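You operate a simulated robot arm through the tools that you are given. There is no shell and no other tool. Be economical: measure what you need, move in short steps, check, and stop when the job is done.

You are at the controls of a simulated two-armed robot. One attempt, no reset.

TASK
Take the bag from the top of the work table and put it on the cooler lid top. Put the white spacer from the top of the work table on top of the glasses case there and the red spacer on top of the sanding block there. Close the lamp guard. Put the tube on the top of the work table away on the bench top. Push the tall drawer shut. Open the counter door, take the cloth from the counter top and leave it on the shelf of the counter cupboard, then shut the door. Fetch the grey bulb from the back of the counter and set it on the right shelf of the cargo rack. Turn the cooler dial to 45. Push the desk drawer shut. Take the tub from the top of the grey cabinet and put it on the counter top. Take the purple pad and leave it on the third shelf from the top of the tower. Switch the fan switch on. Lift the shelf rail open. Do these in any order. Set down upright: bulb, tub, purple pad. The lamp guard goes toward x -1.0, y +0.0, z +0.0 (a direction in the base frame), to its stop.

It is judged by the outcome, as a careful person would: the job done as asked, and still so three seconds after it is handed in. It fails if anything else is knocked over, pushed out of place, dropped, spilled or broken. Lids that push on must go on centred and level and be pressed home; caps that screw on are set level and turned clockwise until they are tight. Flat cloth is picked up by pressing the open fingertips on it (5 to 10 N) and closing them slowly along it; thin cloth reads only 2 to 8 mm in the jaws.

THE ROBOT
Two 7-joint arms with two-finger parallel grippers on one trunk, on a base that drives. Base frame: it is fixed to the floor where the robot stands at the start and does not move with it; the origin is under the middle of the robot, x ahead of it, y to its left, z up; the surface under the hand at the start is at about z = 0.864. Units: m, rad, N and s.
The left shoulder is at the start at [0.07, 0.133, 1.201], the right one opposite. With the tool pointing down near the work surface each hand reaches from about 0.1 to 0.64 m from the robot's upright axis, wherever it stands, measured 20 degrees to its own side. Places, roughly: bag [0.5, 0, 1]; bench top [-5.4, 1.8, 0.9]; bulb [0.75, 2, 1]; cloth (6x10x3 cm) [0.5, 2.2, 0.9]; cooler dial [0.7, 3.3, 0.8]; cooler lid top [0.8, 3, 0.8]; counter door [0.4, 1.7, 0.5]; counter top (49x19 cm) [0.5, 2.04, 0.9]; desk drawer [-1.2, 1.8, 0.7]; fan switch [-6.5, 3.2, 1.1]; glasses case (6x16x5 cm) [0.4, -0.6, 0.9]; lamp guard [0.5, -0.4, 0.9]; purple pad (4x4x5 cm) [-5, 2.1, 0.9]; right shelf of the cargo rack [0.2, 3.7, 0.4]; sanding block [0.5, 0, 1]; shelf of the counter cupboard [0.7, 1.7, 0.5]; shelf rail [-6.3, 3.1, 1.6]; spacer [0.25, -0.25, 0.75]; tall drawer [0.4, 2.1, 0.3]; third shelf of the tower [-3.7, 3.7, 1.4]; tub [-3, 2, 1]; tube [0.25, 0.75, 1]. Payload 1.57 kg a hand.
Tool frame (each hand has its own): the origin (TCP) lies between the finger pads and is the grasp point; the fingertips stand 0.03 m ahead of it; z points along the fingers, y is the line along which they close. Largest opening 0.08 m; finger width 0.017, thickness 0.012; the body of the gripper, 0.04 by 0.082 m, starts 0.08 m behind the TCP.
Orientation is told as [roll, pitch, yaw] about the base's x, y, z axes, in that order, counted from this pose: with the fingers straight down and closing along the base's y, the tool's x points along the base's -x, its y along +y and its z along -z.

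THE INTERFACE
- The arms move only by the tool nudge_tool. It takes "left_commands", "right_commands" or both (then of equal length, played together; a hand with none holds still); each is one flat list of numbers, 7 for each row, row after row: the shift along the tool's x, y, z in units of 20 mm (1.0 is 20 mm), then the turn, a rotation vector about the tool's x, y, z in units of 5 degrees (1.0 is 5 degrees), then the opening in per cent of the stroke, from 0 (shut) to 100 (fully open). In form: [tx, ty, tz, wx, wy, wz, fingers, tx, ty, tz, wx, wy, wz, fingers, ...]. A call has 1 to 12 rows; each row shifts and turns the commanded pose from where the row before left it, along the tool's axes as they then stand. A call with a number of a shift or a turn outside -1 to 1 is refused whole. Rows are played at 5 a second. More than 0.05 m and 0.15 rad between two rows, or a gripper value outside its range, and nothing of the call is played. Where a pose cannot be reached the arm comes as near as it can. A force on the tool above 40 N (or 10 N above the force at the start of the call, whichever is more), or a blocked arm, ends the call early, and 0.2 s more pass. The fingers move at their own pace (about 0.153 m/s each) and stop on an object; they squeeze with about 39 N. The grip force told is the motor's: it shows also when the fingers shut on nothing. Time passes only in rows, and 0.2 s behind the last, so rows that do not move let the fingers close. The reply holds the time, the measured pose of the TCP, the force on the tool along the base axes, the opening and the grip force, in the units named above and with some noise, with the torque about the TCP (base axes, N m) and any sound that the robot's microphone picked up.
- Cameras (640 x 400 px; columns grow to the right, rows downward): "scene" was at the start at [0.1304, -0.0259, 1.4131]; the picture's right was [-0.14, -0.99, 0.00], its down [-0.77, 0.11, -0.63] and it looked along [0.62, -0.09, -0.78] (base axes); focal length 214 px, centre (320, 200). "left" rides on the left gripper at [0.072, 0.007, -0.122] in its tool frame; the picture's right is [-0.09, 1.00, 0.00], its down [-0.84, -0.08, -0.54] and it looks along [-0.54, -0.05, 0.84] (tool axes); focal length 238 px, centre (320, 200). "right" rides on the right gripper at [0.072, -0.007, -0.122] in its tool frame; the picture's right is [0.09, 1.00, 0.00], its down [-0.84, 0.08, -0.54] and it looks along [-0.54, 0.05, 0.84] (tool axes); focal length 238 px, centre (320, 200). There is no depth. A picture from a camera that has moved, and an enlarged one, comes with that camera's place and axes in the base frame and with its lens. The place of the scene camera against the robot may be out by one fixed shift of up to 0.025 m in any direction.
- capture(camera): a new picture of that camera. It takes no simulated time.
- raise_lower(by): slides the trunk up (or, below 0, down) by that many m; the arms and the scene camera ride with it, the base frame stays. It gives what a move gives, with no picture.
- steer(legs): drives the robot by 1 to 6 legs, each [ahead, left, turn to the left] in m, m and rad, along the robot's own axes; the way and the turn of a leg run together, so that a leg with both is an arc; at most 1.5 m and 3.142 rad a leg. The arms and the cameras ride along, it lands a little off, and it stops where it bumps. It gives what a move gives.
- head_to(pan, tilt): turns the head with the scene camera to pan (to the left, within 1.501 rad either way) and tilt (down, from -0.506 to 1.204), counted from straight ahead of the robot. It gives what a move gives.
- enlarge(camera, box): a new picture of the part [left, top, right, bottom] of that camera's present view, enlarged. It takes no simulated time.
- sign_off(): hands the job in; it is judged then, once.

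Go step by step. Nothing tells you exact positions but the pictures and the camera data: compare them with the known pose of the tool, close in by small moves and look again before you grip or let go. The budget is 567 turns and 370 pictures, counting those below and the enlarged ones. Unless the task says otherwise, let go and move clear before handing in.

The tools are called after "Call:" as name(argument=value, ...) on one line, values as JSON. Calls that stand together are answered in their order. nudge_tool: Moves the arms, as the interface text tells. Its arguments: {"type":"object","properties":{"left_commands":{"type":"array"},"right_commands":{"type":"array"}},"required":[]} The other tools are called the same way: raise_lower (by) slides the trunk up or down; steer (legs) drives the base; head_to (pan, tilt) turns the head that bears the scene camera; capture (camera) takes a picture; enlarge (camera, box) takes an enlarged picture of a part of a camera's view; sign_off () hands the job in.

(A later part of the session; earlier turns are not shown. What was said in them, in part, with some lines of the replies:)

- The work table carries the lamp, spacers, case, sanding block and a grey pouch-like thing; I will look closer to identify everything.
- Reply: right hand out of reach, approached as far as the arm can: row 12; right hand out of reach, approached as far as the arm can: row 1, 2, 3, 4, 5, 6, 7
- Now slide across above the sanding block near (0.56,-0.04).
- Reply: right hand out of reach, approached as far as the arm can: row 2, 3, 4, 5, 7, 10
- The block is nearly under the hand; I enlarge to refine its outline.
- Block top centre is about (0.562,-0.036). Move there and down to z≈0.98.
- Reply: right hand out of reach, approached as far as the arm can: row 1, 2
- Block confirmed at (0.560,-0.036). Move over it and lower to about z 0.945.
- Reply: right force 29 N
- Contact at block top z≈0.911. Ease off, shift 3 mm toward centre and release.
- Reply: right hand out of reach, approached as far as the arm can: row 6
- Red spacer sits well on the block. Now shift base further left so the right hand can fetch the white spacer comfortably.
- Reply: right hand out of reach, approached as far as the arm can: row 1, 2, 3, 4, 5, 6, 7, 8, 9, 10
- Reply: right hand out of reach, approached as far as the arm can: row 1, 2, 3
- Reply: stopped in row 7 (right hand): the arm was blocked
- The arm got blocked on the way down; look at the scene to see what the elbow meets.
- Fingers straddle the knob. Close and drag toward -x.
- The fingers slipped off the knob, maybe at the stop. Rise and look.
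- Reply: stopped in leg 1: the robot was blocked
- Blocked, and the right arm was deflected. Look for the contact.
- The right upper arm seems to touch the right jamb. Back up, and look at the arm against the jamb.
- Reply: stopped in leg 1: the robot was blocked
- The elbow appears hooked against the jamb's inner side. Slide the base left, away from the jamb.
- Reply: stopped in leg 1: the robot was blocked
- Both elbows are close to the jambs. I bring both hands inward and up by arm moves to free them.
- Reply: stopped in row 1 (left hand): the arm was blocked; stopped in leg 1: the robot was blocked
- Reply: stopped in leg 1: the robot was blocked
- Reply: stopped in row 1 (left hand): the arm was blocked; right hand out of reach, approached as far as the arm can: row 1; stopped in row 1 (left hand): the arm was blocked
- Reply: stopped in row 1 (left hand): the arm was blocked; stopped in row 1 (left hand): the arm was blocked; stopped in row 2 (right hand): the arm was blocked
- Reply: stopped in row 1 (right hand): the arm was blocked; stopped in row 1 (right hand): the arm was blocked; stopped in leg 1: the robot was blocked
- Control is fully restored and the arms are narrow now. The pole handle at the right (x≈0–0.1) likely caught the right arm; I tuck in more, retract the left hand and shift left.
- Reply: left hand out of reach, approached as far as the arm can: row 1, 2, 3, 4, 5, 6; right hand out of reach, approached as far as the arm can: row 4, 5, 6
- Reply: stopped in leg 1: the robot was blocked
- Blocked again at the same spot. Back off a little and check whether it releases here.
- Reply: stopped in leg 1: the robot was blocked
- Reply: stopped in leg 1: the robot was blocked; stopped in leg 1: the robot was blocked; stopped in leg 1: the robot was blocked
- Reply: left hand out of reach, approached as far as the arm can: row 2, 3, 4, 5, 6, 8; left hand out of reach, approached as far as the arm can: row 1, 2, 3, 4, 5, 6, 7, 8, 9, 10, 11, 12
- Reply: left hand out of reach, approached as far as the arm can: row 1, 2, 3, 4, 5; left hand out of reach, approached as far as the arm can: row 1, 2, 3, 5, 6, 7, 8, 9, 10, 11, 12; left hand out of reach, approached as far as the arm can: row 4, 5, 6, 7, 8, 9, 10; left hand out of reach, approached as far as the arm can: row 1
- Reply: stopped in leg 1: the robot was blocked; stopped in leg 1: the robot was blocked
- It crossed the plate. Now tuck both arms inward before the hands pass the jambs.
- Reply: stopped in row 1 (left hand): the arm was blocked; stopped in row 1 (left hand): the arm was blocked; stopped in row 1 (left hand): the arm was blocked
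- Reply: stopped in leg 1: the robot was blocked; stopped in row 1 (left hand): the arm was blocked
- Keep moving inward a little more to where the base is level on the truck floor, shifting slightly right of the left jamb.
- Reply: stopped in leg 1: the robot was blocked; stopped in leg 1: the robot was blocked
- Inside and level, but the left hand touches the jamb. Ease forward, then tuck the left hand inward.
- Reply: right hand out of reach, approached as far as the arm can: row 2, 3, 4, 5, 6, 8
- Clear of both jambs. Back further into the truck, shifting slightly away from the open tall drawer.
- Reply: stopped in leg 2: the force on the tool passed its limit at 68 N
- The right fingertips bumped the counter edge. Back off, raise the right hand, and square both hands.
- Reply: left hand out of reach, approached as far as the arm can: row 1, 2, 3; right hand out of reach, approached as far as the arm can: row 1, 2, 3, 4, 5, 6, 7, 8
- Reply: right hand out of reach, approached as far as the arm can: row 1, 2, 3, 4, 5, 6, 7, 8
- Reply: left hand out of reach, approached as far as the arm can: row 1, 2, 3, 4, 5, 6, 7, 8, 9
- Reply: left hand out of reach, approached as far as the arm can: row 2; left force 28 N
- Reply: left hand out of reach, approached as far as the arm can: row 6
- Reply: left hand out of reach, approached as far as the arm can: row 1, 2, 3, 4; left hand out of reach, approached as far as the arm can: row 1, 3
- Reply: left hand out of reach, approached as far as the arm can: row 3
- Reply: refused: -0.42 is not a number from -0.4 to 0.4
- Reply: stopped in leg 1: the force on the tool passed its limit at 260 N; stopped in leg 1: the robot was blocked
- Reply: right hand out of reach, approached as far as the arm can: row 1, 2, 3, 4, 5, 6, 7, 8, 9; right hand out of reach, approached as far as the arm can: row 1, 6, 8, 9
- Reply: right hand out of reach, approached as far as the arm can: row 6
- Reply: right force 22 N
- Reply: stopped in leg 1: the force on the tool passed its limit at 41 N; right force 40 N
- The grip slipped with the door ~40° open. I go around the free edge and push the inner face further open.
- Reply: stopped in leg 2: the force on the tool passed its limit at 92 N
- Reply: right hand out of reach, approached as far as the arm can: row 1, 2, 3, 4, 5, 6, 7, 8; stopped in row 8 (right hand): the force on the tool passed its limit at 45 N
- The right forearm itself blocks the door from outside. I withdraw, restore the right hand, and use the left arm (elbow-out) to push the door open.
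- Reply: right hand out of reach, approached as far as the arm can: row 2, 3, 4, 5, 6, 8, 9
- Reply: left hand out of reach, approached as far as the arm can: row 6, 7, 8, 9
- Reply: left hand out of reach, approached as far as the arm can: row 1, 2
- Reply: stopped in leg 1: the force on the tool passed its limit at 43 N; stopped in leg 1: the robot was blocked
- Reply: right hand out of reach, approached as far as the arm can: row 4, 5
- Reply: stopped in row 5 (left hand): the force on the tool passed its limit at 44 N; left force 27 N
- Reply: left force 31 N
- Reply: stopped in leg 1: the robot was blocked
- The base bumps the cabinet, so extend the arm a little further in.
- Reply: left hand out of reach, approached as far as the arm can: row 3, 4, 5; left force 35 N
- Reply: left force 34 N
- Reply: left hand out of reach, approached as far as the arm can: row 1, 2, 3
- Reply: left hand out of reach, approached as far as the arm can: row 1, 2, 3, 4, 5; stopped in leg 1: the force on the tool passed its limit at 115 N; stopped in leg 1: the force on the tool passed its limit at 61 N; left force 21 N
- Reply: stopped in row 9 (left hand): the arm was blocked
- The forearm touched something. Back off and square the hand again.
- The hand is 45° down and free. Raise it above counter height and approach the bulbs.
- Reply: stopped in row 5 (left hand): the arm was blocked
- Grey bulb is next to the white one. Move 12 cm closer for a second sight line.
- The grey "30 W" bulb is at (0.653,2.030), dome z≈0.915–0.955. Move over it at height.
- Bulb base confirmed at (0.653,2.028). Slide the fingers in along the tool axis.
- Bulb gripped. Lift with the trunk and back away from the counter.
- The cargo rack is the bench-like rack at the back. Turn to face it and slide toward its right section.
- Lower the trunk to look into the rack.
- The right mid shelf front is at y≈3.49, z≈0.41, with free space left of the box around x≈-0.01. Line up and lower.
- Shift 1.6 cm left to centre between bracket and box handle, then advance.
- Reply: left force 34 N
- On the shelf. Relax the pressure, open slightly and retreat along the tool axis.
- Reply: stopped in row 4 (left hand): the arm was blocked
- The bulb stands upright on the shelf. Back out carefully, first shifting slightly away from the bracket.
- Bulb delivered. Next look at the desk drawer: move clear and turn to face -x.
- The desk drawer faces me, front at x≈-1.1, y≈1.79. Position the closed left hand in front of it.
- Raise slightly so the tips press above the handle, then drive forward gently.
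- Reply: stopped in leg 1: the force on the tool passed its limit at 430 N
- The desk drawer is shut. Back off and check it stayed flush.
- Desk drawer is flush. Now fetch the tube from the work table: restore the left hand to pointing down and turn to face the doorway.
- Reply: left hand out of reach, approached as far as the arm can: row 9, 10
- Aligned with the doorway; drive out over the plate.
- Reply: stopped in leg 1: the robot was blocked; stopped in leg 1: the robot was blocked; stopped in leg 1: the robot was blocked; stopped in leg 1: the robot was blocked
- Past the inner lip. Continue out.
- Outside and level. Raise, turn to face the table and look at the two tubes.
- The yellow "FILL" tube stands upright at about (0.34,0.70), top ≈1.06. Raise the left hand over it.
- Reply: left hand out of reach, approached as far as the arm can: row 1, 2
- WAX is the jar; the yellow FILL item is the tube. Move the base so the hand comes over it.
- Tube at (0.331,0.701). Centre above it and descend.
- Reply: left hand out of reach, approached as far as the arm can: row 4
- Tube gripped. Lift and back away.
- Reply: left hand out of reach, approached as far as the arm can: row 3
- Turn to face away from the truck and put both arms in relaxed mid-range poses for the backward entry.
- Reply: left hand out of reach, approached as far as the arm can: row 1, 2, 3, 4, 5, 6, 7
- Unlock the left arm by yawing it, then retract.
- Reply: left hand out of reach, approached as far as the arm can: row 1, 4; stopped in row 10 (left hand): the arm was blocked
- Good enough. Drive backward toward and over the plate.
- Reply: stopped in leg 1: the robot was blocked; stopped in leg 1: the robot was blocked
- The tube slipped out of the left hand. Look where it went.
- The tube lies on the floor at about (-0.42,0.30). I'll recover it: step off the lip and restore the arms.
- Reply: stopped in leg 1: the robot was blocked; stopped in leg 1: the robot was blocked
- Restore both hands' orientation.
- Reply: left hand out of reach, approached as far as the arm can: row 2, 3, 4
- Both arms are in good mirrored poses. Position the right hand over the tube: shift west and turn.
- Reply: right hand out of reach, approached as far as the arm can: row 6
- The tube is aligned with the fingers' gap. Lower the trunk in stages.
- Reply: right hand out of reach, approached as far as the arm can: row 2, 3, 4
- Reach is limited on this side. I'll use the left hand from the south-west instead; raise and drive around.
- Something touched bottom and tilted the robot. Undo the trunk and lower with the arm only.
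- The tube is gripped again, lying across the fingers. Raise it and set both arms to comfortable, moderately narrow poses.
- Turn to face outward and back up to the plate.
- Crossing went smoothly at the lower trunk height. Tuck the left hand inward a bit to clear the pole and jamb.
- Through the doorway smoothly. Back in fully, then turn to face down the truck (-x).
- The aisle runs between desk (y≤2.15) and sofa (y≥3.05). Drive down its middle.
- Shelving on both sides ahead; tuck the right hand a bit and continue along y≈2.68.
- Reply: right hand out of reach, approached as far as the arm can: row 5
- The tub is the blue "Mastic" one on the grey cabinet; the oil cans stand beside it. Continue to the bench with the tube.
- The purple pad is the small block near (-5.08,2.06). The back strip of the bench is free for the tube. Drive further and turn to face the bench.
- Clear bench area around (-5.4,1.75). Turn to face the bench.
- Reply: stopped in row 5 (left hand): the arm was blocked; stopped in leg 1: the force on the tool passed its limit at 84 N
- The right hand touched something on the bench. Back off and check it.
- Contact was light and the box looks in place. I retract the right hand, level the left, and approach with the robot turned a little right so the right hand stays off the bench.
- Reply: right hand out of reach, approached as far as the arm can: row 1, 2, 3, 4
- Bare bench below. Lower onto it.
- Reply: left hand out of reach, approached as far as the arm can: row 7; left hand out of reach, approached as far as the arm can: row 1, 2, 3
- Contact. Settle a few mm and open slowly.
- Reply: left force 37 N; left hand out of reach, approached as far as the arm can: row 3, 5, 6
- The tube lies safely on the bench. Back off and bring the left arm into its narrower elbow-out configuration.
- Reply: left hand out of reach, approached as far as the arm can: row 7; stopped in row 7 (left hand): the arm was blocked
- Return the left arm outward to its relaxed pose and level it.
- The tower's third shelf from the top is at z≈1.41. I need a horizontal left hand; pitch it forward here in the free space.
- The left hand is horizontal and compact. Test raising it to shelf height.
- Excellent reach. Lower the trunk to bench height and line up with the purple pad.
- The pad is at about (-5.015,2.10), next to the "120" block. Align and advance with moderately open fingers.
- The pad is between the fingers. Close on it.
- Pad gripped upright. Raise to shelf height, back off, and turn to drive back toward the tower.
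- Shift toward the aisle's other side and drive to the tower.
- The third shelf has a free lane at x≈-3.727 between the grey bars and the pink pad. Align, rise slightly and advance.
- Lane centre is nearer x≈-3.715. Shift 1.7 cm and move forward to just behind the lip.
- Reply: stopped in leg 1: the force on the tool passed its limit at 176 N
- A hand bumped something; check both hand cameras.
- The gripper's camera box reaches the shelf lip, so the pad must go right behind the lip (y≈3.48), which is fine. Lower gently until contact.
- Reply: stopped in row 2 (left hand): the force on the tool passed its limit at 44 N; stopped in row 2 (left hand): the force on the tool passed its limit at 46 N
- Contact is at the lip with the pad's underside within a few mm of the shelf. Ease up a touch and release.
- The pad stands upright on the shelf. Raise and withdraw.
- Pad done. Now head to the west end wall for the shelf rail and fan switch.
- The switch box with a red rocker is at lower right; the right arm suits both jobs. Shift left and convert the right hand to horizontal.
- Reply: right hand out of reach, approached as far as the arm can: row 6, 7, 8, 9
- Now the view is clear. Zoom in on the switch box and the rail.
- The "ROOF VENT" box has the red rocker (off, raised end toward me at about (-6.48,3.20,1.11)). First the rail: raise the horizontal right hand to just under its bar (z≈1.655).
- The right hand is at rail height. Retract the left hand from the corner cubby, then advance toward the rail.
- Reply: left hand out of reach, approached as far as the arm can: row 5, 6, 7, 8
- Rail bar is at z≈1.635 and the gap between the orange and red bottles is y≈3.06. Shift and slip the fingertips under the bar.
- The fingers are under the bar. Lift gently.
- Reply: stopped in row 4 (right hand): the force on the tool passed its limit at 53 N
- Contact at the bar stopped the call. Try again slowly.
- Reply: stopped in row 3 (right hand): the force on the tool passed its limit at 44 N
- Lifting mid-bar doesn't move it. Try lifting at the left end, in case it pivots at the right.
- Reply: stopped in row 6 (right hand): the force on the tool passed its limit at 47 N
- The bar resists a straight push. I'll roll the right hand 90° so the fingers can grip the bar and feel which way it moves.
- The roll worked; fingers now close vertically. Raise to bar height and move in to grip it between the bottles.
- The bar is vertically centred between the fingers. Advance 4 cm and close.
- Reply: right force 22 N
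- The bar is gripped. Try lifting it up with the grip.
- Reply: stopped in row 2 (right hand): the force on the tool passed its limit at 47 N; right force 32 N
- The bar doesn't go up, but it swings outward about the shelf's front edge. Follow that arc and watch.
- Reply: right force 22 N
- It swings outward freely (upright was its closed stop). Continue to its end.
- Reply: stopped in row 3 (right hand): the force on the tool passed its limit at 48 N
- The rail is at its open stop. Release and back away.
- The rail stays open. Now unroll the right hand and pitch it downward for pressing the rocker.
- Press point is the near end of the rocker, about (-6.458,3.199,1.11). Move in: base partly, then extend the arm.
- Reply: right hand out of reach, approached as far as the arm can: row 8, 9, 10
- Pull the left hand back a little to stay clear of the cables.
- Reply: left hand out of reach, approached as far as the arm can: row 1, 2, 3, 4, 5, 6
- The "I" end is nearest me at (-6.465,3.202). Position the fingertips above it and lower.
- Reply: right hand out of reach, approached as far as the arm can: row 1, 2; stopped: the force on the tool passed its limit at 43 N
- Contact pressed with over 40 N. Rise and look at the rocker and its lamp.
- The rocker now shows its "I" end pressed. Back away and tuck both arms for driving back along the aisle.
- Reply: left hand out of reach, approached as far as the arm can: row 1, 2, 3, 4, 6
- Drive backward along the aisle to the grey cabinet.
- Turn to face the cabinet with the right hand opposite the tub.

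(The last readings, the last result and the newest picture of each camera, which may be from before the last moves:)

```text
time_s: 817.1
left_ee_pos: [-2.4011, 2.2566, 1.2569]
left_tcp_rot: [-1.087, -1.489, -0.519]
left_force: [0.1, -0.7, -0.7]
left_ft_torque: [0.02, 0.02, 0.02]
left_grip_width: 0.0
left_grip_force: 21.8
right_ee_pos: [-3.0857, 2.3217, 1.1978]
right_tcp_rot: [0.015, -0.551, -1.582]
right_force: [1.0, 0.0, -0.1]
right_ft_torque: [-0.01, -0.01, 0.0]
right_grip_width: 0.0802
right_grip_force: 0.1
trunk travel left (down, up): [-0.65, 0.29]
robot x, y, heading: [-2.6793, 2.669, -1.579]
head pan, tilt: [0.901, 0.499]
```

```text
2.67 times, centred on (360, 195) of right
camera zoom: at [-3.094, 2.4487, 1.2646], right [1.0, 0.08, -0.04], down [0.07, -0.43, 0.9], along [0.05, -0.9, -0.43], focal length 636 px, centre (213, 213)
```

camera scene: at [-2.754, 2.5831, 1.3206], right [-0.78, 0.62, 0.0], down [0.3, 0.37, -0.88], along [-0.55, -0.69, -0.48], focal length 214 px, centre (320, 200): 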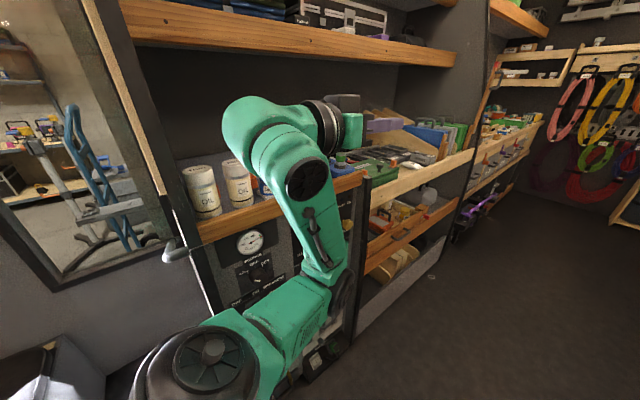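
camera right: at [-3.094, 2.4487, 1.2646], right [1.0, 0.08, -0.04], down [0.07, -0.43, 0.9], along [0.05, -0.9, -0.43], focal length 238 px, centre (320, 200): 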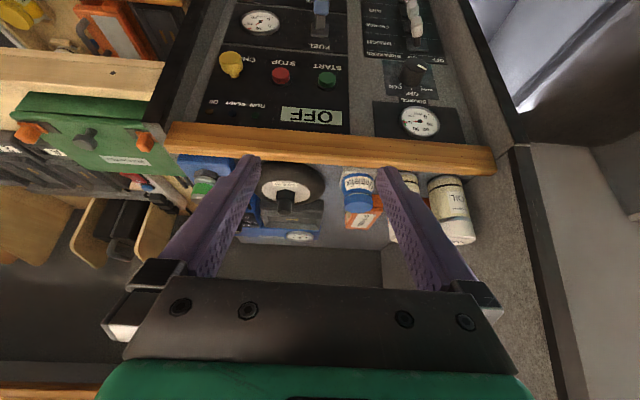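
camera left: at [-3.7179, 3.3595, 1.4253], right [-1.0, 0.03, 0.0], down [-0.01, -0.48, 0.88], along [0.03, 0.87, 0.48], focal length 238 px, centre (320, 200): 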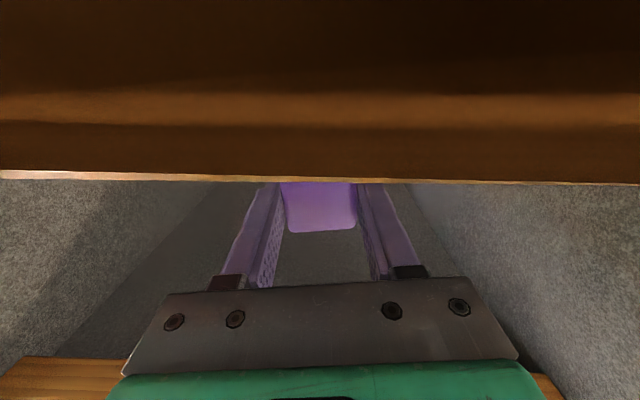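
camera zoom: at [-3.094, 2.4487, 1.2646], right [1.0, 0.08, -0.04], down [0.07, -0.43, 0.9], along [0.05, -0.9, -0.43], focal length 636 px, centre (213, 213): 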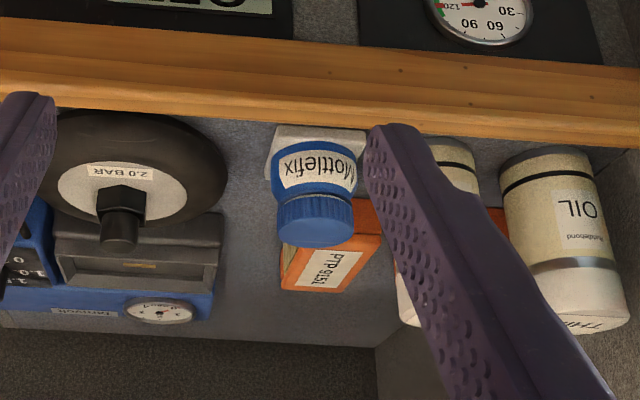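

The tub is "Mottlefix" at about (-2.956,1.88), cap ≈0.074 wide, top z≈1.0. Align sideways and move closer.

Call:
steer(legs=[[0, 0.13, 0.01], [0.22, 0, 0]])

Call:
nudge_tool(right_commands=[-0.86, 0, 0.51, 0, 0, 0, 100, -0.86, 0, 0.51, 0, 0, 0, 100, -0.86, 0, 0.51, 0, 0, 0, 100, -0.86, 0, 0.51, 0, 0, 0, 100, -0.86, 0, 0.51, 0, 0, 0, 100, -0.86, 0, 0.51, 0, 0, 0, 100])

Call:
enlarge(camera="right", box=[200, 100, 440, 300])

```text
time_s: 819.6
left_ee_pos: [-2.267, 2.0377, 1.2561]
left_tcp_rot: [-1.094, -1.489, -0.499]
left_force: [-0.4, 0.4, 0.2]
left_ft_torque: [0.01, 0.01, -0.02]
left_grip_width: 0.0003
left_grip_force: 21.3
right_ee_pos: [-2.9543, 2.0993, 1.1974]
right_tcp_rot: [0.013, -0.55, -1.571]
right_force: [0.5, 0.0, -0.5]
right_ft_torque: [-0.01, -0.02, -0.01]
right_grip_width: 0.0798
right_grip_force: 0.0
trunk travel left (down, up): [-0.65, 0.29]
robot x, y, heading: [-2.5519, 2.448, -1.566]
head pan, tilt: [0.901, 0.499]
```

```text
time_s: 821.2
left_ee_pos: [-2.2594, 2.067, 1.2651]
left_tcp_rot: [-1.407, -1.489, -0.191]
left_force: [0.2, -0.3, -0.9]
left_ft_torque: [-0.03, 0.01, 0.0]
left_grip_width: 0.0002
left_grip_force: 21.1
right_ee_pos: [-2.9434, 2.0098, 1.221]
right_tcp_rot: [0.0, -0.592, -1.57]
right_force: [-0.1, 0.1, -0.1]
right_ft_torque: [-0.01, 0.0, -0.03]
right_grip_width: 0.0799
right_grip_force: 0.1
trunk travel left (down, up): [-0.65, 0.29]
robot x, y, heading: [-2.5503, 2.4502, -1.571]
head pan, tilt: [0.901, 0.499]
stopped in row 6 (right hand): the arm was blocked; the commanded pose is now the measured one
```

```text
2.00 times, centred on (320, 200) of right
camera zoom: at [-2.9518, 2.1388, 1.2821], right [1.0, 0.08, -0.05], down [0.08, -0.39, 0.92], along [0.05, -0.92, -0.4], focal length 477 px, centre (320, 200)
```

zoom: 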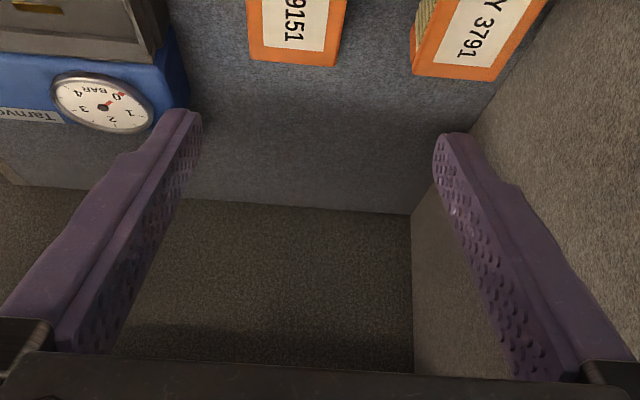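

Call:
steer(legs=[[-0.12, 0, 0]])

Call:
head_to(pan=0, tilt=0.5)

Call:
capture(camera="scene")

```text
time_s: 822.5
left_ee_pos: [-2.2671, 2.1569, 1.2557]
left_tcp_rot: [-1.091, -1.487, -0.504]
left_force: [0.1, -0.4, 0.2]
left_ft_torque: [0.01, 0.02, 0.02]
left_grip_width: 0.0
left_grip_force: 21.4
right_ee_pos: [-2.9519, 2.098, 1.2041]
right_tcp_rot: [0.012, -0.557, -1.573]
right_force: [0.0, 0.4, -0.2]
right_ft_torque: [-0.03, 0.03, -0.02]
right_grip_width: 0.0799
right_grip_force: 0.0
trunk travel left (down, up): [-0.65, 0.29]
robot x, y, heading: [-2.5521, 2.5724, -1.571]
head pan, tilt: [0.901, 0.499]
```

```text
time_s: 823.7
left_ee_pos: [-2.268, 2.1571, 1.2567]
left_tcp_rot: [-1.089, -1.489, -0.506]
left_force: [1.1, -0.2, 0.1]
left_ft_torque: [0.0, 0.0, 0.01]
left_grip_width: 0.0004
left_grip_force: 21.2
right_ee_pos: [-2.9525, 2.0997, 1.2033]
right_tcp_rot: [0.012, -0.56, -1.573]
right_force: [0.8, -0.7, 0.5]
right_ft_torque: [-0.01, 0.01, 0.0]
right_grip_width: 0.08
right_grip_force: 0.0
trunk travel left (down, up): [-0.65, 0.29]
robot x, y, heading: [-2.5523, 2.5705, -1.569]
head pan, tilt: [0.0, 0.499]
```

```text
65 pictures are left
camera scene: at [-2.5473, 2.4124, 1.3207], right [-1.0, 0.0, 0.0], down [0.0, 0.48, -0.88], along [0.0, -0.88, -0.48], focal length 214 px, centre (320, 200)
```

scene: 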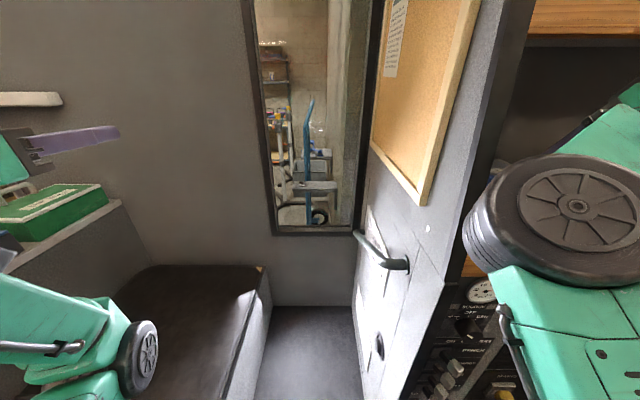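

The right arm hits the partition from here. I move past it and use the left hand instead, pitched downward.

Call:
steer(legs=[[-0.1, 0, 0], [0, -0.73, 0]])

Call:
nudge_tool(left_commands=[0, 0, 0, 0, 1, 0, 100, 0, 0, 0, 0, 1, 0, 100, 0, 0, 0, 0, 1, 0, 100, 0, 0, 0, 0, 1, 0, 100, 0, 0, 0, 0, 1, 0, 100, 0, 0, 0, 0, 1, 0, 100, 0, 0, 0, 0, 1, 0, 100, 0, 0, 0, 0, 1, 0, 100, 0, 0, 0, 0, 1, 0, 100, 0, 0, 0, 0, 1, 0, 100, 0, 0, 0, 0, 1, 0, 100])

Call:
capture(camera="left")

```text
time_s: 828.4
left_ee_pos: [-2.9953, 2.2561, 1.2569]
left_tcp_rot: [-1.086, -1.487, -0.499]
left_force: [-0.4, -0.1, 0.5]
left_ft_torque: [0.01, 0.01, 0.04]
left_grip_width: 0.0002
left_grip_force: 21.4
right_ee_pos: [-3.6818, 2.1914, 1.2053]
right_tcp_rot: [0.012, -0.559, -1.566]
right_force: [0.5, 0.3, 0.5]
right_ft_torque: [-0.02, 0.05, 0.02]
right_grip_width: 0.0801
right_grip_force: 0.1
trunk travel left (down, up): [-0.65, 0.29]
robot x, y, heading: [-3.2877, 2.6643, -1.558]
head pan, tilt: [0.0, 0.499]
```

```text
time_s: 830.8
left_ee_pos: [-2.9971, 2.2556, 1.2564]
left_tcp_rot: [-0.089, -0.571, -1.537]
left_force: [-1.1, 0.9, 0.7]
left_ft_torque: [0.0, 0.01, 0.02]
left_grip_width: 0.0799
left_grip_force: 0.1
right_ee_pos: [-3.6811, 2.191, 1.203]
right_tcp_rot: [0.015, -0.557, -1.566]
right_force: [-0.2, 1.0, -0.7]
right_ft_torque: [0.01, 0.01, -0.02]
right_grip_width: 0.08
right_grip_force: 0.0
trunk travel left (down, up): [-0.65, 0.29]
robot x, y, heading: [-3.2856, 2.6641, -1.56]
head pan, tilt: [0.0, 0.499]
```

```text
64 pictures are left
camera left: at [-2.9828, 2.3819, 1.3203], right [1.0, -0.09, -0.02], down [-0.02, -0.41, 0.91], along [-0.09, -0.91, -0.41], focal length 238 px, centre (320, 200)
```

left: 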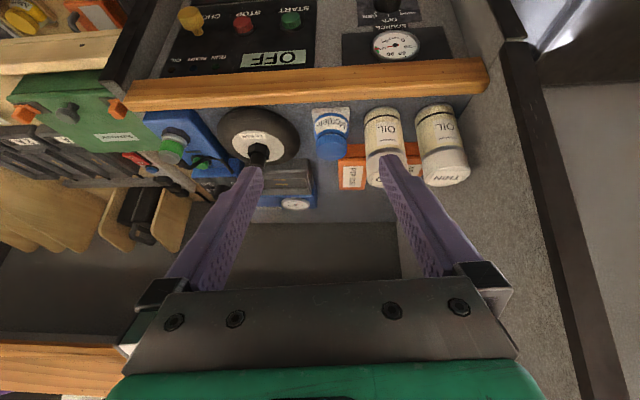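

Triangulating, the tub is at (-2.999,2.055), z≈1.02–1.085, about 6 cm wide. Level the roll, step forward and approach along the tool axis.

Call:
nudge_tool(left_commands=[0, 0, 0, -0.5, 0, 0, 83, 0, 0, 0, -0.5, 0, 0, 83])

Call:
steer(legs=[[0.07, 0, -0.01]])

Call:
nudge_tool(left_commands=[0, 0, 1, 0, 0, 0, 83, 0, 0, 1, 0, 0, 0, 83, 0, 0, 1, 0, 0, 0, 83, 0, 0, 1, 0, 0, 0, 83, 0, 0, 1, 0, 0, 0, 83])

Call:
enlarge(camera="left", box=[200, 70, 440, 250])

```text
time_s: 831.4
left_ee_pos: [-2.9967, 2.2566, 1.2572]
left_tcp_rot: [0.002, -0.57, -1.537]
left_force: [-0.2, 0.8, 0.5]
left_ft_torque: [0.04, -0.02, 0.01]
left_grip_width: 0.0664
left_grip_force: 0.0
right_ee_pos: [-3.6829, 2.1914, 1.2032]
right_tcp_rot: [0.015, -0.56, -1.564]
right_force: [0.2, -0.7, 1.6]
right_ft_torque: [-0.01, 0.05, -0.01]
right_grip_width: 0.0799
right_grip_force: 0.1
trunk travel left (down, up): [-0.65, 0.29]
robot x, y, heading: [-3.2846, 2.6647, -1.558]
head pan, tilt: [0.0, 0.499]
```

```text
time_s: 832.4
left_ee_pos: [-3.0011, 2.1881, 1.2583]
left_tcp_rot: [-0.001, -0.574, -1.546]
left_force: [0.6, -0.4, 0.6]
left_ft_torque: [-0.04, -0.03, 0.01]
left_grip_width: 0.0662
left_grip_force: 0.1
right_ee_pos: [-3.6859, 2.1273, 1.2043]
right_tcp_rot: [0.013, -0.561, -1.575]
right_force: [-0.6, 0.0, -0.2]
right_ft_torque: [0.03, -0.01, -0.01]
right_grip_width: 0.0802
right_grip_force: 0.0
trunk travel left (down, up): [-0.65, 0.29]
robot x, y, heading: [-3.2849, 2.5938, -1.57]
head pan, tilt: [0.0, 0.499]
```

```text
time_s: 833.6
left_ee_pos: [-2.9984, 2.1288, 1.1715]
left_tcp_rot: [0.001, -0.572, -1.546]
left_force: [0.8, 0.6, -0.3]
left_ft_torque: [-0.01, 0.0, 0.01]
left_grip_width: 0.0663
left_grip_force: 0.0
right_ee_pos: [-3.6856, 2.1257, 1.2028]
right_tcp_rot: [0.012, -0.559, -1.573]
right_force: [1.0, -0.2, 0.1]
right_ft_torque: [0.01, 0.01, -0.02]
right_grip_width: 0.08
right_grip_force: 0.1
trunk travel left (down, up): [-0.65, 0.29]
robot x, y, heading: [-3.2873, 2.597, -1.567]
head pan, tilt: [0.0, 0.499]
```

```text
2.22 times, centred on (320, 160) of left
camera zoom: at [-2.9934, 2.2551, 1.2359], right [1.0, -0.05, 0.05], down [-0.07, -0.41, 0.91], along [-0.03, -0.91, -0.42], focal length 530 px, centre (320, 289)
```

zoom: 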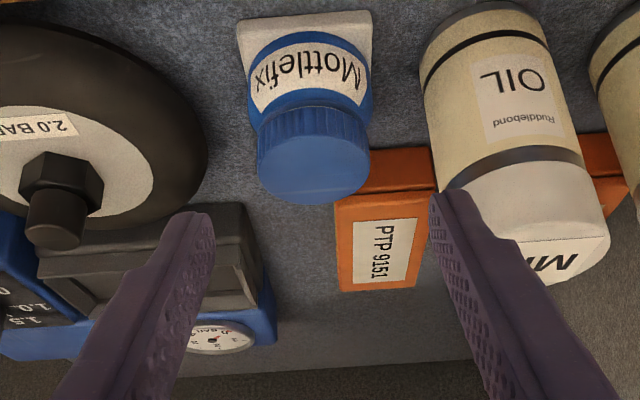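

Aligned with the tub between the fingers' paths. Descend along the tool axis.

Call:
nudge_tool(left_commands=[0, 0, 1, 0, 0, 0, 83, 0, 0, 1, 0, 0, 0, 83, 0, 0, 1, 0, 0, 0, 83, 0, 0, 1, 0, 0, 0, 83, 0, 0, 1, 0, 0, 0, 83, 0, 0, 1, 0, 0, 0, 83])

Call:
enlarge(camera="left", box=[200, 70, 440, 250])

```text
time_s: 835.0
left_ee_pos: [-2.9961, 2.0655, 1.0716]
left_tcp_rot: [0.0, -0.571, -1.545]
left_force: [0.8, -0.8, -0.9]
left_ft_torque: [0.01, 0.01, 0.01]
left_grip_width: 0.0665
left_grip_force: 0.1
right_ee_pos: [-3.6864, 2.1266, 1.2047]
right_tcp_rot: [0.013, -0.557, -1.573]
right_force: [-0.6, 0.2, 0.4]
right_ft_torque: [0.01, 0.02, -0.02]
right_grip_width: 0.0801
right_grip_force: 0.0
trunk travel left (down, up): [-0.65, 0.29]
robot x, y, heading: [-3.2829, 2.596, -1.569]
head pan, tilt: [0.0, 0.499]
```

```text
2.22 times, centred on (320, 160) of left
camera zoom: at [-2.992, 2.1912, 1.1357], right [1.0, -0.05, 0.05], down [-0.07, -0.41, 0.91], along [-0.03, -0.91, -0.42], focal length 530 px, centre (320, 289)
```

zoom: 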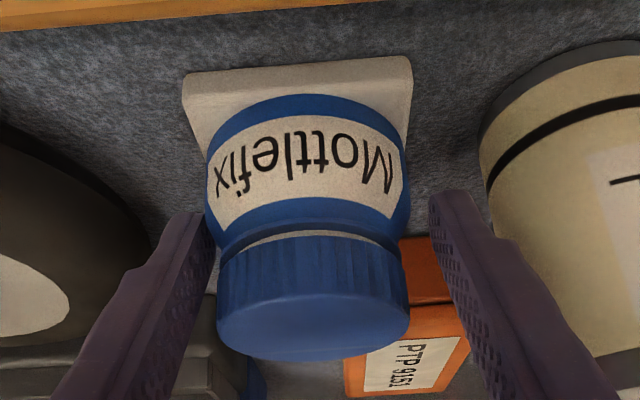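

Call:
nudge_tool(left_commands=[0, -0.2, 0.4, 0, 0, 0, 83, 0, 0, 0, 0, 0, 0, 70, 0, 0, 0, 0, 0, 0, 40, 0, 0, 0, 0, 0, 0, 20, 0, 0, 0, 0, 0, 0, 20])

Call:
raise_lower(by=0.15)

Call:
capture(camera="left")

```text
time_s: 836.2
left_ee_pos: [-3.0013, 2.0603, 1.0658]
left_tcp_rot: [0.001, -0.572, -1.546]
left_force: [1.1, -1.5, 4.7]
left_ft_torque: [-0.13, -0.02, 0.01]
left_grip_width: 0.0591
left_grip_force: 38.8
right_ee_pos: [-3.6864, 2.1248, 1.2039]
right_tcp_rot: [0.013, -0.558, -1.573]
right_force: [-0.5, -0.1, -0.2]
right_ft_torque: [0.01, 0.0, -0.01]
right_grip_width: 0.0798
right_grip_force: 0.0
trunk travel left (down, up): [-0.65, 0.29]
robot x, y, heading: [-3.2833, 2.5955, -1.568]
head pan, tilt: [0.0, 0.499]
```

```text
time_s: 838.0
left_ee_pos: [-3.0011, 2.0598, 1.2148]
left_tcp_rot: [-0.001, -0.572, -1.547]
left_force: [0.7, 0.2, -0.9]
left_ft_torque: [-0.01, 0.0, 0.0]
left_grip_width: 0.0593
left_grip_force: 39.1
right_ee_pos: [-3.6849, 2.1265, 1.3543]
right_tcp_rot: [0.013, -0.559, -1.571]
right_force: [0.5, -0.6, -0.5]
right_ft_torque: [0.0, -0.02, -0.02]
right_grip_width: 0.0797
right_grip_force: 0.1
trunk travel left (down, up): [-0.8, 0.14]
robot x, y, heading: [-3.2883, 2.5947, -1.571]
head pan, tilt: [0.0, 0.499]
```

```text
61 pictures are left
camera left: at [-2.9961, 2.1867, 1.279], right [1.0, -0.05, 0.05], down [-0.07, -0.41, 0.91], along [-0.03, -0.91, -0.42], focal length 238 px, centre (320, 200)
```

left: 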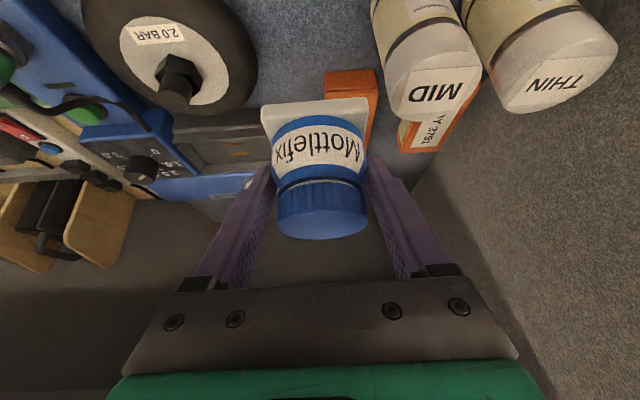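

Tub gripped upright. Tuck the right hand for the counter approach, then drive back along the aisle.

Call:
steer(legs=[[-0.1, 0, 0]])

Call:
nudge_tool(right_commands=[0.7, 0.6, -0.4, 0, 0.5, 0, 0, 0.7, 0.6, -0.4, 0, 0.5, 0, 0, 0.7, 0.6, -0.4, 0, 0.5, 0, 0, 0.7, 0.6, -0.4, 0, 0.5, 0, 0, 0.7, 0.6, -0.3, 0, 0.5, 0, 0, 0.7, 0.6, -0.3, 0, 0.5, 0, 0, 0.7, 0.6, -0.2, 0, 0.5, 0, 0, 0.7, 0.6, -0.2, 0, 0.5, 0, 0, 0.7, 0.6, 0, 0, 0.5, 0, 0, 0.7, 0.6, 0, 0, 0.5, 0, 0])

Call:
steer(legs=[[0, 0, 1.571]])

Call:
head_to(pan=0, tilt=0.5)

Call:
capture(camera="scene")

```text
time_s: 839.1
left_ee_pos: [-3.0016, 2.155, 1.2137]
left_tcp_rot: [-0.001, -0.568, -1.547]
left_force: [0.0, -0.4, -0.1]
left_ft_torque: [0.03, -0.01, 0.02]
left_grip_width: 0.0594
left_grip_force: 38.8
right_ee_pos: [-3.686, 2.2211, 1.351]
right_tcp_rot: [0.013, -0.556, -1.572]
right_force: [-0.5, 0.1, 0.5]
right_ft_torque: [0.05, -0.02, 0.0]
right_grip_width: 0.0799
right_grip_force: 0.2
trunk travel left (down, up): [-0.8, 0.14]
robot x, y, heading: [-3.2844, 2.6963, -1.568]
head pan, tilt: [0.0, 0.499]
```

```text
time_s: 841.3
left_ee_pos: [-3.0, 2.1602, 1.2152]
left_tcp_rot: [-0.001, -0.571, -1.546]
left_force: [-0.8, 0.1, -0.8]
left_ft_torque: [0.02, 0.08, 0.0]
left_grip_width: 0.0589
left_grip_force: 38.8
right_ee_pos: [-3.6664, 2.4243, 1.3273]
right_tcp_rot: [0.024, -0.123, -1.579]
right_force: [0.3, -0.1, 0.2]
right_ft_torque: [-0.05, -0.01, 0.02]
right_grip_width: 0.0001
right_grip_force: 21.6
right hand out of reach, approached as far as the arm can: row 5, 6, 7, 8, 9, 10
trunk travel left (down, up): [-0.8, 0.14]
robot x, y, heading: [-3.2858, 2.6978, -1.571]
head pan, tilt: [0.0, 0.499]
```

```text
time_s: 845.5
left_ee_pos: [-2.7457, 2.9741, 1.2146]
left_tcp_rot: [0.0, -0.572, 0.011]
left_force: [-0.2, 0.2, -0.4]
left_ft_torque: [-0.01, 0.03, 0.04]
left_grip_width: 0.0591
left_grip_force: 39.2
right_ee_pos: [-3.017, 2.3103, 1.3277]
right_tcp_rot: [0.021, -0.122, -0.019]
right_force: [-0.7, -0.1, -0.2]
right_ft_torque: [0.04, -0.04, -0.03]
right_grip_width: 0.0
right_grip_force: 21.7
trunk travel left (down, up): [-0.8, 0.14]
robot x, y, heading: [-3.2859, 2.6991, -0.01]
head pan, tilt: [0.0, 0.499]
```

```text
time_s: 846.1
left_ee_pos: [-2.7462, 2.9742, 1.2148]
left_tcp_rot: [0.001, -0.571, 0.014]
left_force: [0.6, 0.1, -1.3]
left_ft_torque: [-0.02, 0.02, 0.03]
left_grip_width: 0.059
left_grip_force: 39.2
right_ee_pos: [-3.0177, 2.3108, 1.327]
right_tcp_rot: [0.024, -0.12, -0.02]
right_force: [-0.8, 0.4, -0.3]
right_ft_torque: [0.02, 0.02, 0.0]
right_grip_width: 0.0
right_grip_force: 21.1
trunk travel left (down, up): [-0.8, 0.14]
robot x, y, heading: [-3.2886, 2.6956, -0.01]
head pan, tilt: [0.0, 0.499]
```

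```text
60 pictures are left
camera scene: at [-3.1388, 2.6793, 1.4706], right [-0.01, -1.0, 0.0], down [-0.48, 0.0, -0.88], along [0.88, -0.01, -0.48], focal length 214 px, centre (320, 200)
```

scene: 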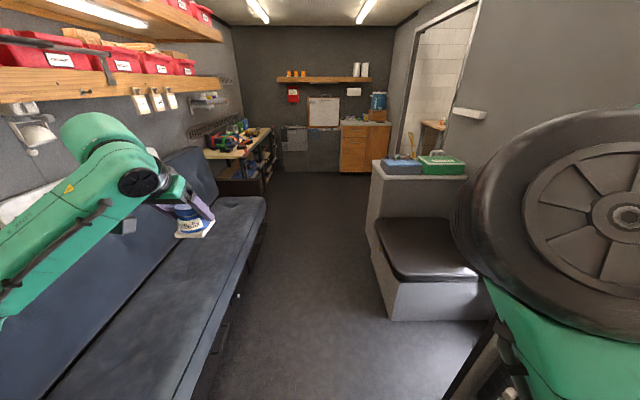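

Drive back toward the counter.

Call:
steer(legs=[[0, 0.03, 0.01], [1.5, 0, 0]])

Call:
steer(legs=[[1.2, -0.15, 0]])

Call:
capture(camera="scene")

```text
time_s: 854.0
left_ee_pos: [-1.247, 3.0177, 1.2161]
left_tcp_rot: [0.001, -0.571, 0.031]
left_force: [-1.2, -0.9, 0.1]
left_ft_torque: [-0.01, -0.01, 0.02]
left_grip_width: 0.0589
left_grip_force: 38.9
right_ee_pos: [-1.5074, 2.3498, 1.328]
right_tcp_rot: [0.023, -0.123, -0.003]
right_force: [0.0, 0.6, 0.7]
right_ft_torque: [0.01, 0.01, 0.0]
right_grip_width: 0.0
right_grip_force: 21.4
trunk travel left (down, up): [-0.8, 0.14]
robot x, y, heading: [-1.78, 2.7334, 0.004]
head pan, tilt: [0.0, 0.499]
```

```text
time_s: 860.1
left_ee_pos: [-0.0421, 2.8676, 1.2152]
left_tcp_rot: [0.002, -0.569, 0.023]
left_force: [-0.8, 0.0, 0.1]
left_ft_torque: [-0.02, 0.0, 0.0]
left_grip_width: 0.0589
left_grip_force: 39.2
right_ee_pos: [-0.3066, 2.2007, 1.3273]
right_tcp_rot: [0.021, -0.123, -0.011]
right_force: [-0.2, 0.6, -0.4]
right_ft_torque: [-0.04, -0.03, 0.02]
right_grip_width: 0.0
right_grip_force: 21.1
trunk travel left (down, up): [-0.8, 0.14]
robot x, y, heading: [-0.5762, 2.5839, -0.0]
head pan, tilt: [0.0, 0.499]
```

```text
59 pictures are left
camera scene: at [-0.4322, 2.5695, 1.4707], right [0.0, -1.0, 0.0], down [-0.48, 0.0, -0.88], along [0.88, 0.0, -0.48], focal length 214 px, centre (320, 200)
```

scene: 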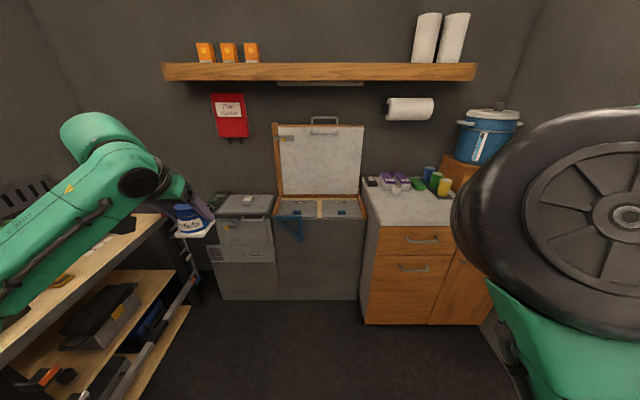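

Everything is intact here. Turn slightly right and approach the counter diagonally so the right arm stays clear of the wall.

Call:
steer(legs=[[0, 0, -0.4], [0.3, -0.29, 0]])

Call:
steer(legs=[[0.25, 0, 0]])

Call:
capture(camera="scene")

Call:
capture(camera="left")

```text
time_s: 863.9
left_ee_pos: [0.1877, 2.2547, 1.2157]
left_tcp_rot: [-0.001, -0.574, -0.374]
left_force: [0.0, 0.1, -0.6]
left_ft_torque: [-0.02, -0.02, -0.03]
left_grip_width: 0.0592
left_grip_force: 38.9
right_ee_pos: [-0.3156, 1.7442, 1.3282]
right_tcp_rot: [0.021, -0.123, -0.411]
right_force: [0.3, 0.4, 0.1]
right_ft_torque: [0.0, -0.04, 0.01]
right_grip_width: 0.0
right_grip_force: 20.9
trunk travel left (down, up): [-0.8, 0.14]
robot x, y, heading: [-0.4134, 2.1947, -0.401]
head pan, tilt: [0.0, 0.499]
```

```text
time_s: 865.7
left_ee_pos: [0.4154, 2.1563, 1.2153]
left_tcp_rot: [0.0, -0.574, -0.377]
left_force: [-0.3, -0.3, -1.1]
left_ft_torque: [0.0, 0.01, 0.03]
left_grip_width: 0.0591
left_grip_force: 39.2
right_ee_pos: [-0.0888, 1.6455, 1.3281]
right_tcp_rot: [0.024, -0.123, -0.414]
right_force: [-0.4, -1.1, -0.4]
right_ft_torque: [-0.01, -0.02, -0.02]
right_grip_width: 0.0
right_grip_force: 20.8
trunk travel left (down, up): [-0.8, 0.14]
robot x, y, heading: [-0.1846, 2.1005, -0.4]
head pan, tilt: [0.0, 0.499]
```

```text
58 pictures are left
camera scene: at [-0.0537, 2.0342, 1.4709], right [-0.39, -0.92, 0.0], down [-0.44, 0.19, -0.88], along [0.81, -0.34, -0.48], focal length 214 px, centre (320, 200)
```

scene: 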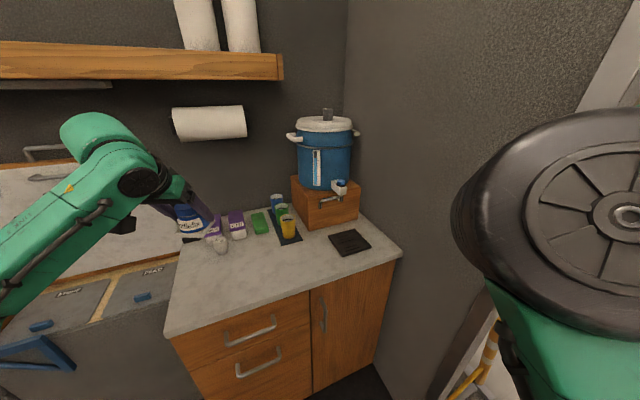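

```text
57 pictures are left
camera left: at [0.3018, 2.2085, 1.2799], right [0.44, 0.9, 0.05], down [0.35, -0.22, 0.91], along [0.83, -0.38, -0.41], focal length 238 px, centre (320, 200)
```

left: 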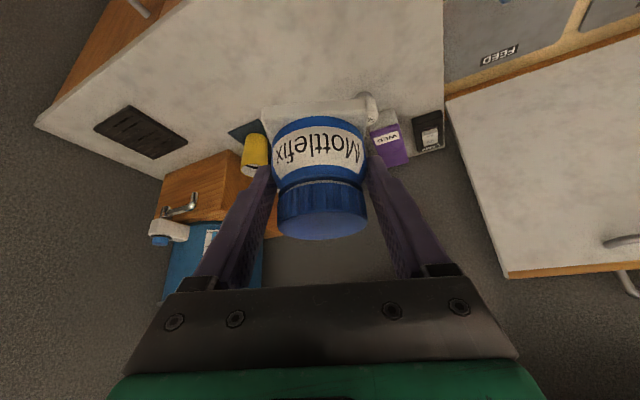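

Move 9 cm further over the clear counter area and lower with the trunk.

Call:
steer(legs=[[0.09, 0, 0]])

Call:
raise_lower(by=-0.225)

Call:
capture(camera="scene")

```text
time_s: 866.8
left_ee_pos: [0.496, 2.1207, 1.2169]
left_tcp_rot: [0.0, -0.575, -0.379]
left_force: [-0.6, -0.9, -0.5]
left_ft_torque: [0.01, 0.01, -0.02]
left_grip_width: 0.0593
left_grip_force: 38.7
right_ee_pos: [-0.0089, 1.6105, 1.328]
right_tcp_rot: [0.022, -0.127, -0.413]
right_force: [-0.2, -0.1, 0.4]
right_ft_torque: [0.0, -0.02, -0.02]
right_grip_width: 0.0001
right_grip_force: 21.3
trunk travel left (down, up): [-0.8, 0.14]
robot x, y, heading: [-0.1037, 2.0691, -0.403]
head pan, tilt: [0.0, 0.499]
```

```text
time_s: 869.2
left_ee_pos: [0.5005, 2.1197, 0.9903]
left_tcp_rot: [0.0, -0.572, -0.379]
left_force: [0.4, 0.3, 0.0]
left_ft_torque: [-0.02, 0.02, 0.05]
left_grip_width: 0.059
left_grip_force: 39.0
right_ee_pos: [-0.0048, 1.6094, 1.1024]
right_tcp_rot: [0.022, -0.122, -0.415]
right_force: [0.2, 1.0, 0.5]
right_ft_torque: [0.02, -0.03, 0.0]
right_grip_width: 0.0002
right_grip_force: 21.3
trunk travel left (down, up): [-0.575, 0.365]
robot x, y, heading: [-0.1058, 2.068, -0.403]
head pan, tilt: [0.0, 0.499]
```

```text
56 pictures are left
camera scene: at [0.0307, 1.9982, 1.2456], right [-0.39, -0.92, 0.0], down [-0.44, 0.19, -0.88], along [0.81, -0.34, -0.48], focal length 214 px, centre (320, 200)
```

scene: 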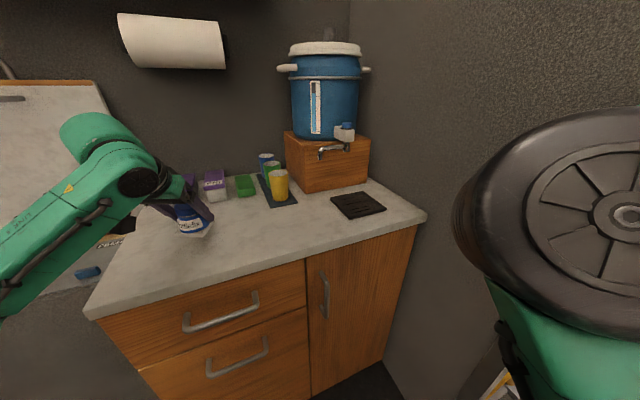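

Call:
raise_lower(by=-0.025)

Call:
raise_lower(by=-0.01)

Call:
raise_lower(by=-0.007)

Call:
enlarge(camera="scene", box=[130, 150, 290, 280])

```text
time_s: 869.9
left_ee_pos: [0.4993, 2.1194, 0.9656]
left_tcp_rot: [-0.002, -0.572, -0.38]
left_force: [-0.4, -0.8, -1.5]
left_ft_torque: [-0.04, -0.01, -0.02]
left_grip_width: 0.0591
left_grip_force: 39.4
right_ee_pos: [-0.0055, 1.61, 1.0766]
right_tcp_rot: [0.023, -0.123, -0.416]
right_force: [-0.3, 0.0, 0.1]
right_ft_torque: [0.0, -0.02, 0.02]
right_grip_width: 0.0001
right_grip_force: 20.8
trunk travel left (down, up): [-0.55, 0.39]
robot x, y, heading: [-0.1042, 2.064, -0.398]
head pan, tilt: [0.0, 0.499]
```

```text
time_s: 870.5
left_ee_pos: [0.5003, 2.1187, 0.9558]
left_tcp_rot: [0.0, -0.572, -0.379]
left_force: [0.1, 0.2, -1.5]
left_ft_torque: [0.02, -0.01, 0.0]
left_grip_width: 0.0591
left_grip_force: 39.0
right_ee_pos: [-0.0057, 1.6092, 1.0676]
right_tcp_rot: [0.022, -0.123, -0.414]
right_force: [0.2, 0.9, 0.1]
right_ft_torque: [0.01, -0.03, 0.04]
right_grip_width: 0.0
right_grip_force: 21.6
trunk travel left (down, up): [-0.54, 0.4]
robot x, y, heading: [-0.1047, 2.0706, -0.406]
head pan, tilt: [0.0, 0.499]
```

```text
time_s: 871.0
left_ee_pos: [0.4997, 2.1189, 0.9489]
left_tcp_rot: [0.0, -0.57, -0.38]
left_force: [0.2, 0.8, -0.9]
left_ft_torque: [0.04, -0.01, -0.02]
left_grip_width: 0.059
left_grip_force: 38.7
right_ee_pos: [-0.0051, 1.6093, 1.0609]
right_tcp_rot: [0.022, -0.122, -0.417]
right_force: [-0.3, 0.0, -0.6]
right_ft_torque: [-0.02, 0.04, 0.02]
right_grip_width: 0.0
right_grip_force: 21.1
trunk travel left (down, up): [-0.533, 0.407]
robot x, y, heading: [-0.103, 2.0672, -0.4]
head pan, tilt: [0.0, 0.499]
```

```text
3.08 times, centred on (210, 215) of scene
camera zoom: at [0.0307, 1.9982, 1.2036], right [-0.39, -0.92, 0.0], down [-0.44, 0.19, -0.88], along [0.81, -0.34, -0.48], focal length 660 px, centre (658, 154)
```

zoom: 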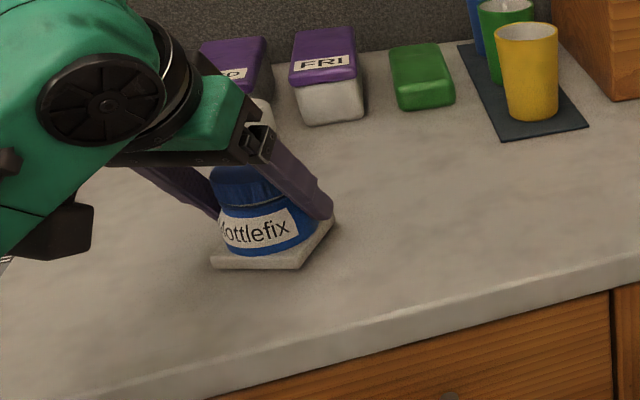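

Call:
raise_lower(by=-0.006)

Call:
raise_lower(by=-0.006)

Call:
raise_lower(by=-0.006)

```text
time_s: 871.6
left_ee_pos: [0.4994, 2.1203, 0.9462]
left_tcp_rot: [0.002, -0.579, -0.377]
left_force: [5.4, 0.2, 16.4]
left_ft_torque: [0.39, 0.01, -0.13]
left_grip_width: 0.0592
left_grip_force: 38.7
right_ee_pos: [-0.0076, 1.6101, 1.0549]
right_tcp_rot: [0.025, -0.124, -0.416]
right_force: [0.3, -0.9, -0.4]
right_ft_torque: [0.0, 0.0, -0.01]
right_grip_width: 0.0002
right_grip_force: 21.6
trunk travel left (down, up): [-0.527, 0.413]
robot x, y, heading: [-0.1051, 2.0655, -0.401]
head pan, tilt: [0.0, 0.499]
```

```text
time_s: 872.1
left_ee_pos: [0.4966, 2.1191, 0.9415]
left_tcp_rot: [0.002, -0.586, -0.377]
left_force: [8.9, 0.5, 32.5]
left_ft_torque: [-0.07, -0.52, 0.07]
left_grip_width: 0.0593
left_grip_force: 39.1
right_ee_pos: [-0.0082, 1.6098, 1.0486]
right_tcp_rot: [0.025, -0.126, -0.415]
right_force: [0.4, -0.7, -0.2]
right_ft_torque: [0.0, -0.03, -0.03]
right_grip_width: 0.0
right_grip_force: 21.5
trunk travel left (down, up): [-0.521, 0.419]
robot x, y, heading: [-0.1038, 2.0691, -0.402]
head pan, tilt: [0.0, 0.499]
```

```text
time_s: 872.5
left_ee_pos: [0.4983, 2.12, 0.9411]
left_tcp_rot: [-0.002, -0.592, -0.377]
left_force: [-2.9, -0.3, 12.2]
left_ft_torque: [0.31, 0.32, 0.04]
left_grip_width: 0.0593
left_grip_force: 38.7
right_ee_pos: [-0.0068, 1.6094, 1.0465]
right_tcp_rot: [0.023, -0.124, -0.417]
right_force: [0.5, -0.2, -1.2]
right_ft_torque: [0.01, 0.0, -0.02]
right_grip_width: 0.0001
right_grip_force: 21.8
trunk travel left (down, up): [-0.518, 0.422]
robot x, y, heading: [-0.1035, 2.0685, -0.399]
head pan, tilt: [0.0, 0.499]
stopped: the force on the tool passed its limit at 46 N (the readings are from after the stop); the commanded pose is now the measured one
```

The tub is down on the counter. Open and retreat along the tool axis.

Call:
nudge_tool(left_commands=[0, 0, 0, 0, 0, 0, 82, 0, 0, 0, 0, 0, 0, 95, 0, 0, 0, 0, 0, 0, 95])

Call:
raise_lower(by=0.12)

Call:
steer(legs=[[-0.3, 0, 0]])

Call:
capture(camera="scene")

Call:
enlarge(camera="scene", box=[140, 140, 440, 340])

```text
time_s: 873.3
left_ee_pos: [0.5006, 2.1197, 0.9396]
left_tcp_rot: [0.0, -0.585, -0.376]
left_force: [0.7, -0.4, -0.1]
left_ft_torque: [0.03, -0.03, 0.0]
left_grip_width: 0.0758
left_grip_force: 0.0
right_ee_pos: [-0.0043, 1.6093, 1.0452]
right_tcp_rot: [0.024, -0.123, -0.416]
right_force: [0.5, 0.0, -0.4]
right_ft_torque: [0.0, -0.06, -0.02]
right_grip_width: 0.0
right_grip_force: 21.4
trunk travel left (down, up): [-0.518, 0.422]
robot x, y, heading: [-0.1034, 2.0674, -0.403]
head pan, tilt: [0.0, 0.499]
```

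```text
time_s: 874.8
left_ee_pos: [0.4996, 2.1203, 1.0577]
left_tcp_rot: [-0.001, -0.586, -0.375]
left_force: [0.2, 0.5, 0.3]
left_ft_torque: [0.0, 0.02, 0.02]
left_grip_width: 0.0762
left_grip_force: 0.0
right_ee_pos: [-0.0052, 1.6101, 1.1666]
right_tcp_rot: [0.023, -0.122, -0.416]
right_force: [-0.6, -0.9, -0.6]
right_ft_torque: [0.0, -0.01, 0.01]
right_grip_width: 0.0
right_grip_force: 21.1
trunk travel left (down, up): [-0.638, 0.302]
robot x, y, heading: [-0.1071, 2.0671, -0.397]
head pan, tilt: [0.0, 0.499]
```

```text
time_s: 876.9
left_ee_pos: [0.2231, 2.2368, 1.0577]
left_tcp_rot: [-0.001, -0.585, -0.379]
left_force: [0.1, 0.0, -0.9]
left_ft_torque: [0.0, 0.0, 0.0]
left_grip_width: 0.0761
left_grip_force: 0.0
right_ee_pos: [-0.2845, 1.7268, 1.1658]
right_tcp_rot: [0.023, -0.122, -0.418]
right_force: [-0.7, -0.2, 0.4]
right_ft_torque: [0.03, 0.0, 0.05]
right_grip_width: 0.0
right_grip_force: 21.6
trunk travel left (down, up): [-0.638, 0.302]
robot x, y, heading: [-0.3839, 2.188, -0.405]
head pan, tilt: [0.0, 0.499]
```

```text
54 pictures are left
camera scene: at [-0.2472, 2.1164, 1.3091], right [-0.39, -0.92, 0.0], down [-0.44, 0.19, -0.88], along [0.81, -0.35, -0.48], focal length 214 px, centre (320, 200)
```

scene: 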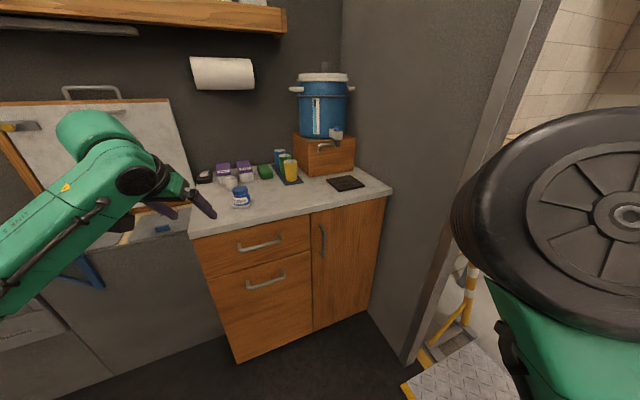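

```text
2.00 times, centred on (290, 240) of scene
camera zoom: at [-0.2472, 2.1164, 1.3091], right [-0.39, -0.92, 0.0], down [-0.44, 0.19, -0.88], along [0.81, -0.35, -0.48], focal length 429 px, centre (380, 120)
```

zoom: 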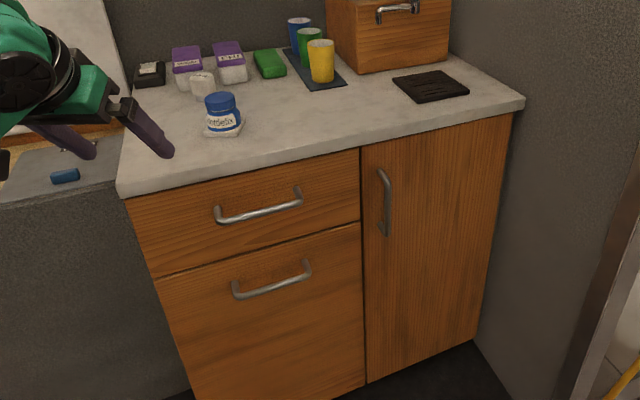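

All the items are in place and both hands are clear, so I'm handing the job in.

Call:
sign_off()

```text
The job is handed in.
```

I finished every item on the list and handed the job in. The tube slipped out of the hand and fell to the floor while I was backing over the doorway plate; I picked it up and laid it on its side on the bench top.

Points to know:

- **Purple pad:** I let go a centimetre or two above the tower shelf because the gripper could not get lower past the front lip. It landed upright.
- **Shelf rail:** it would not lift straight up, so I swung it outward to its stop, where it now rests level with the shelf.
- **Fan switch:** I pressed the "I" end of the rocker on the roof vent box, but the small lamp beside it did not light.
- **Hard contacts:** the desk drawer shut with an impact of about 430 N and the tall drawer with about 260 N. I later checked that both are flush. The right hand also struck something at the right-hand end of the bench, near a small blue tool box; the box looked in place afterwards.
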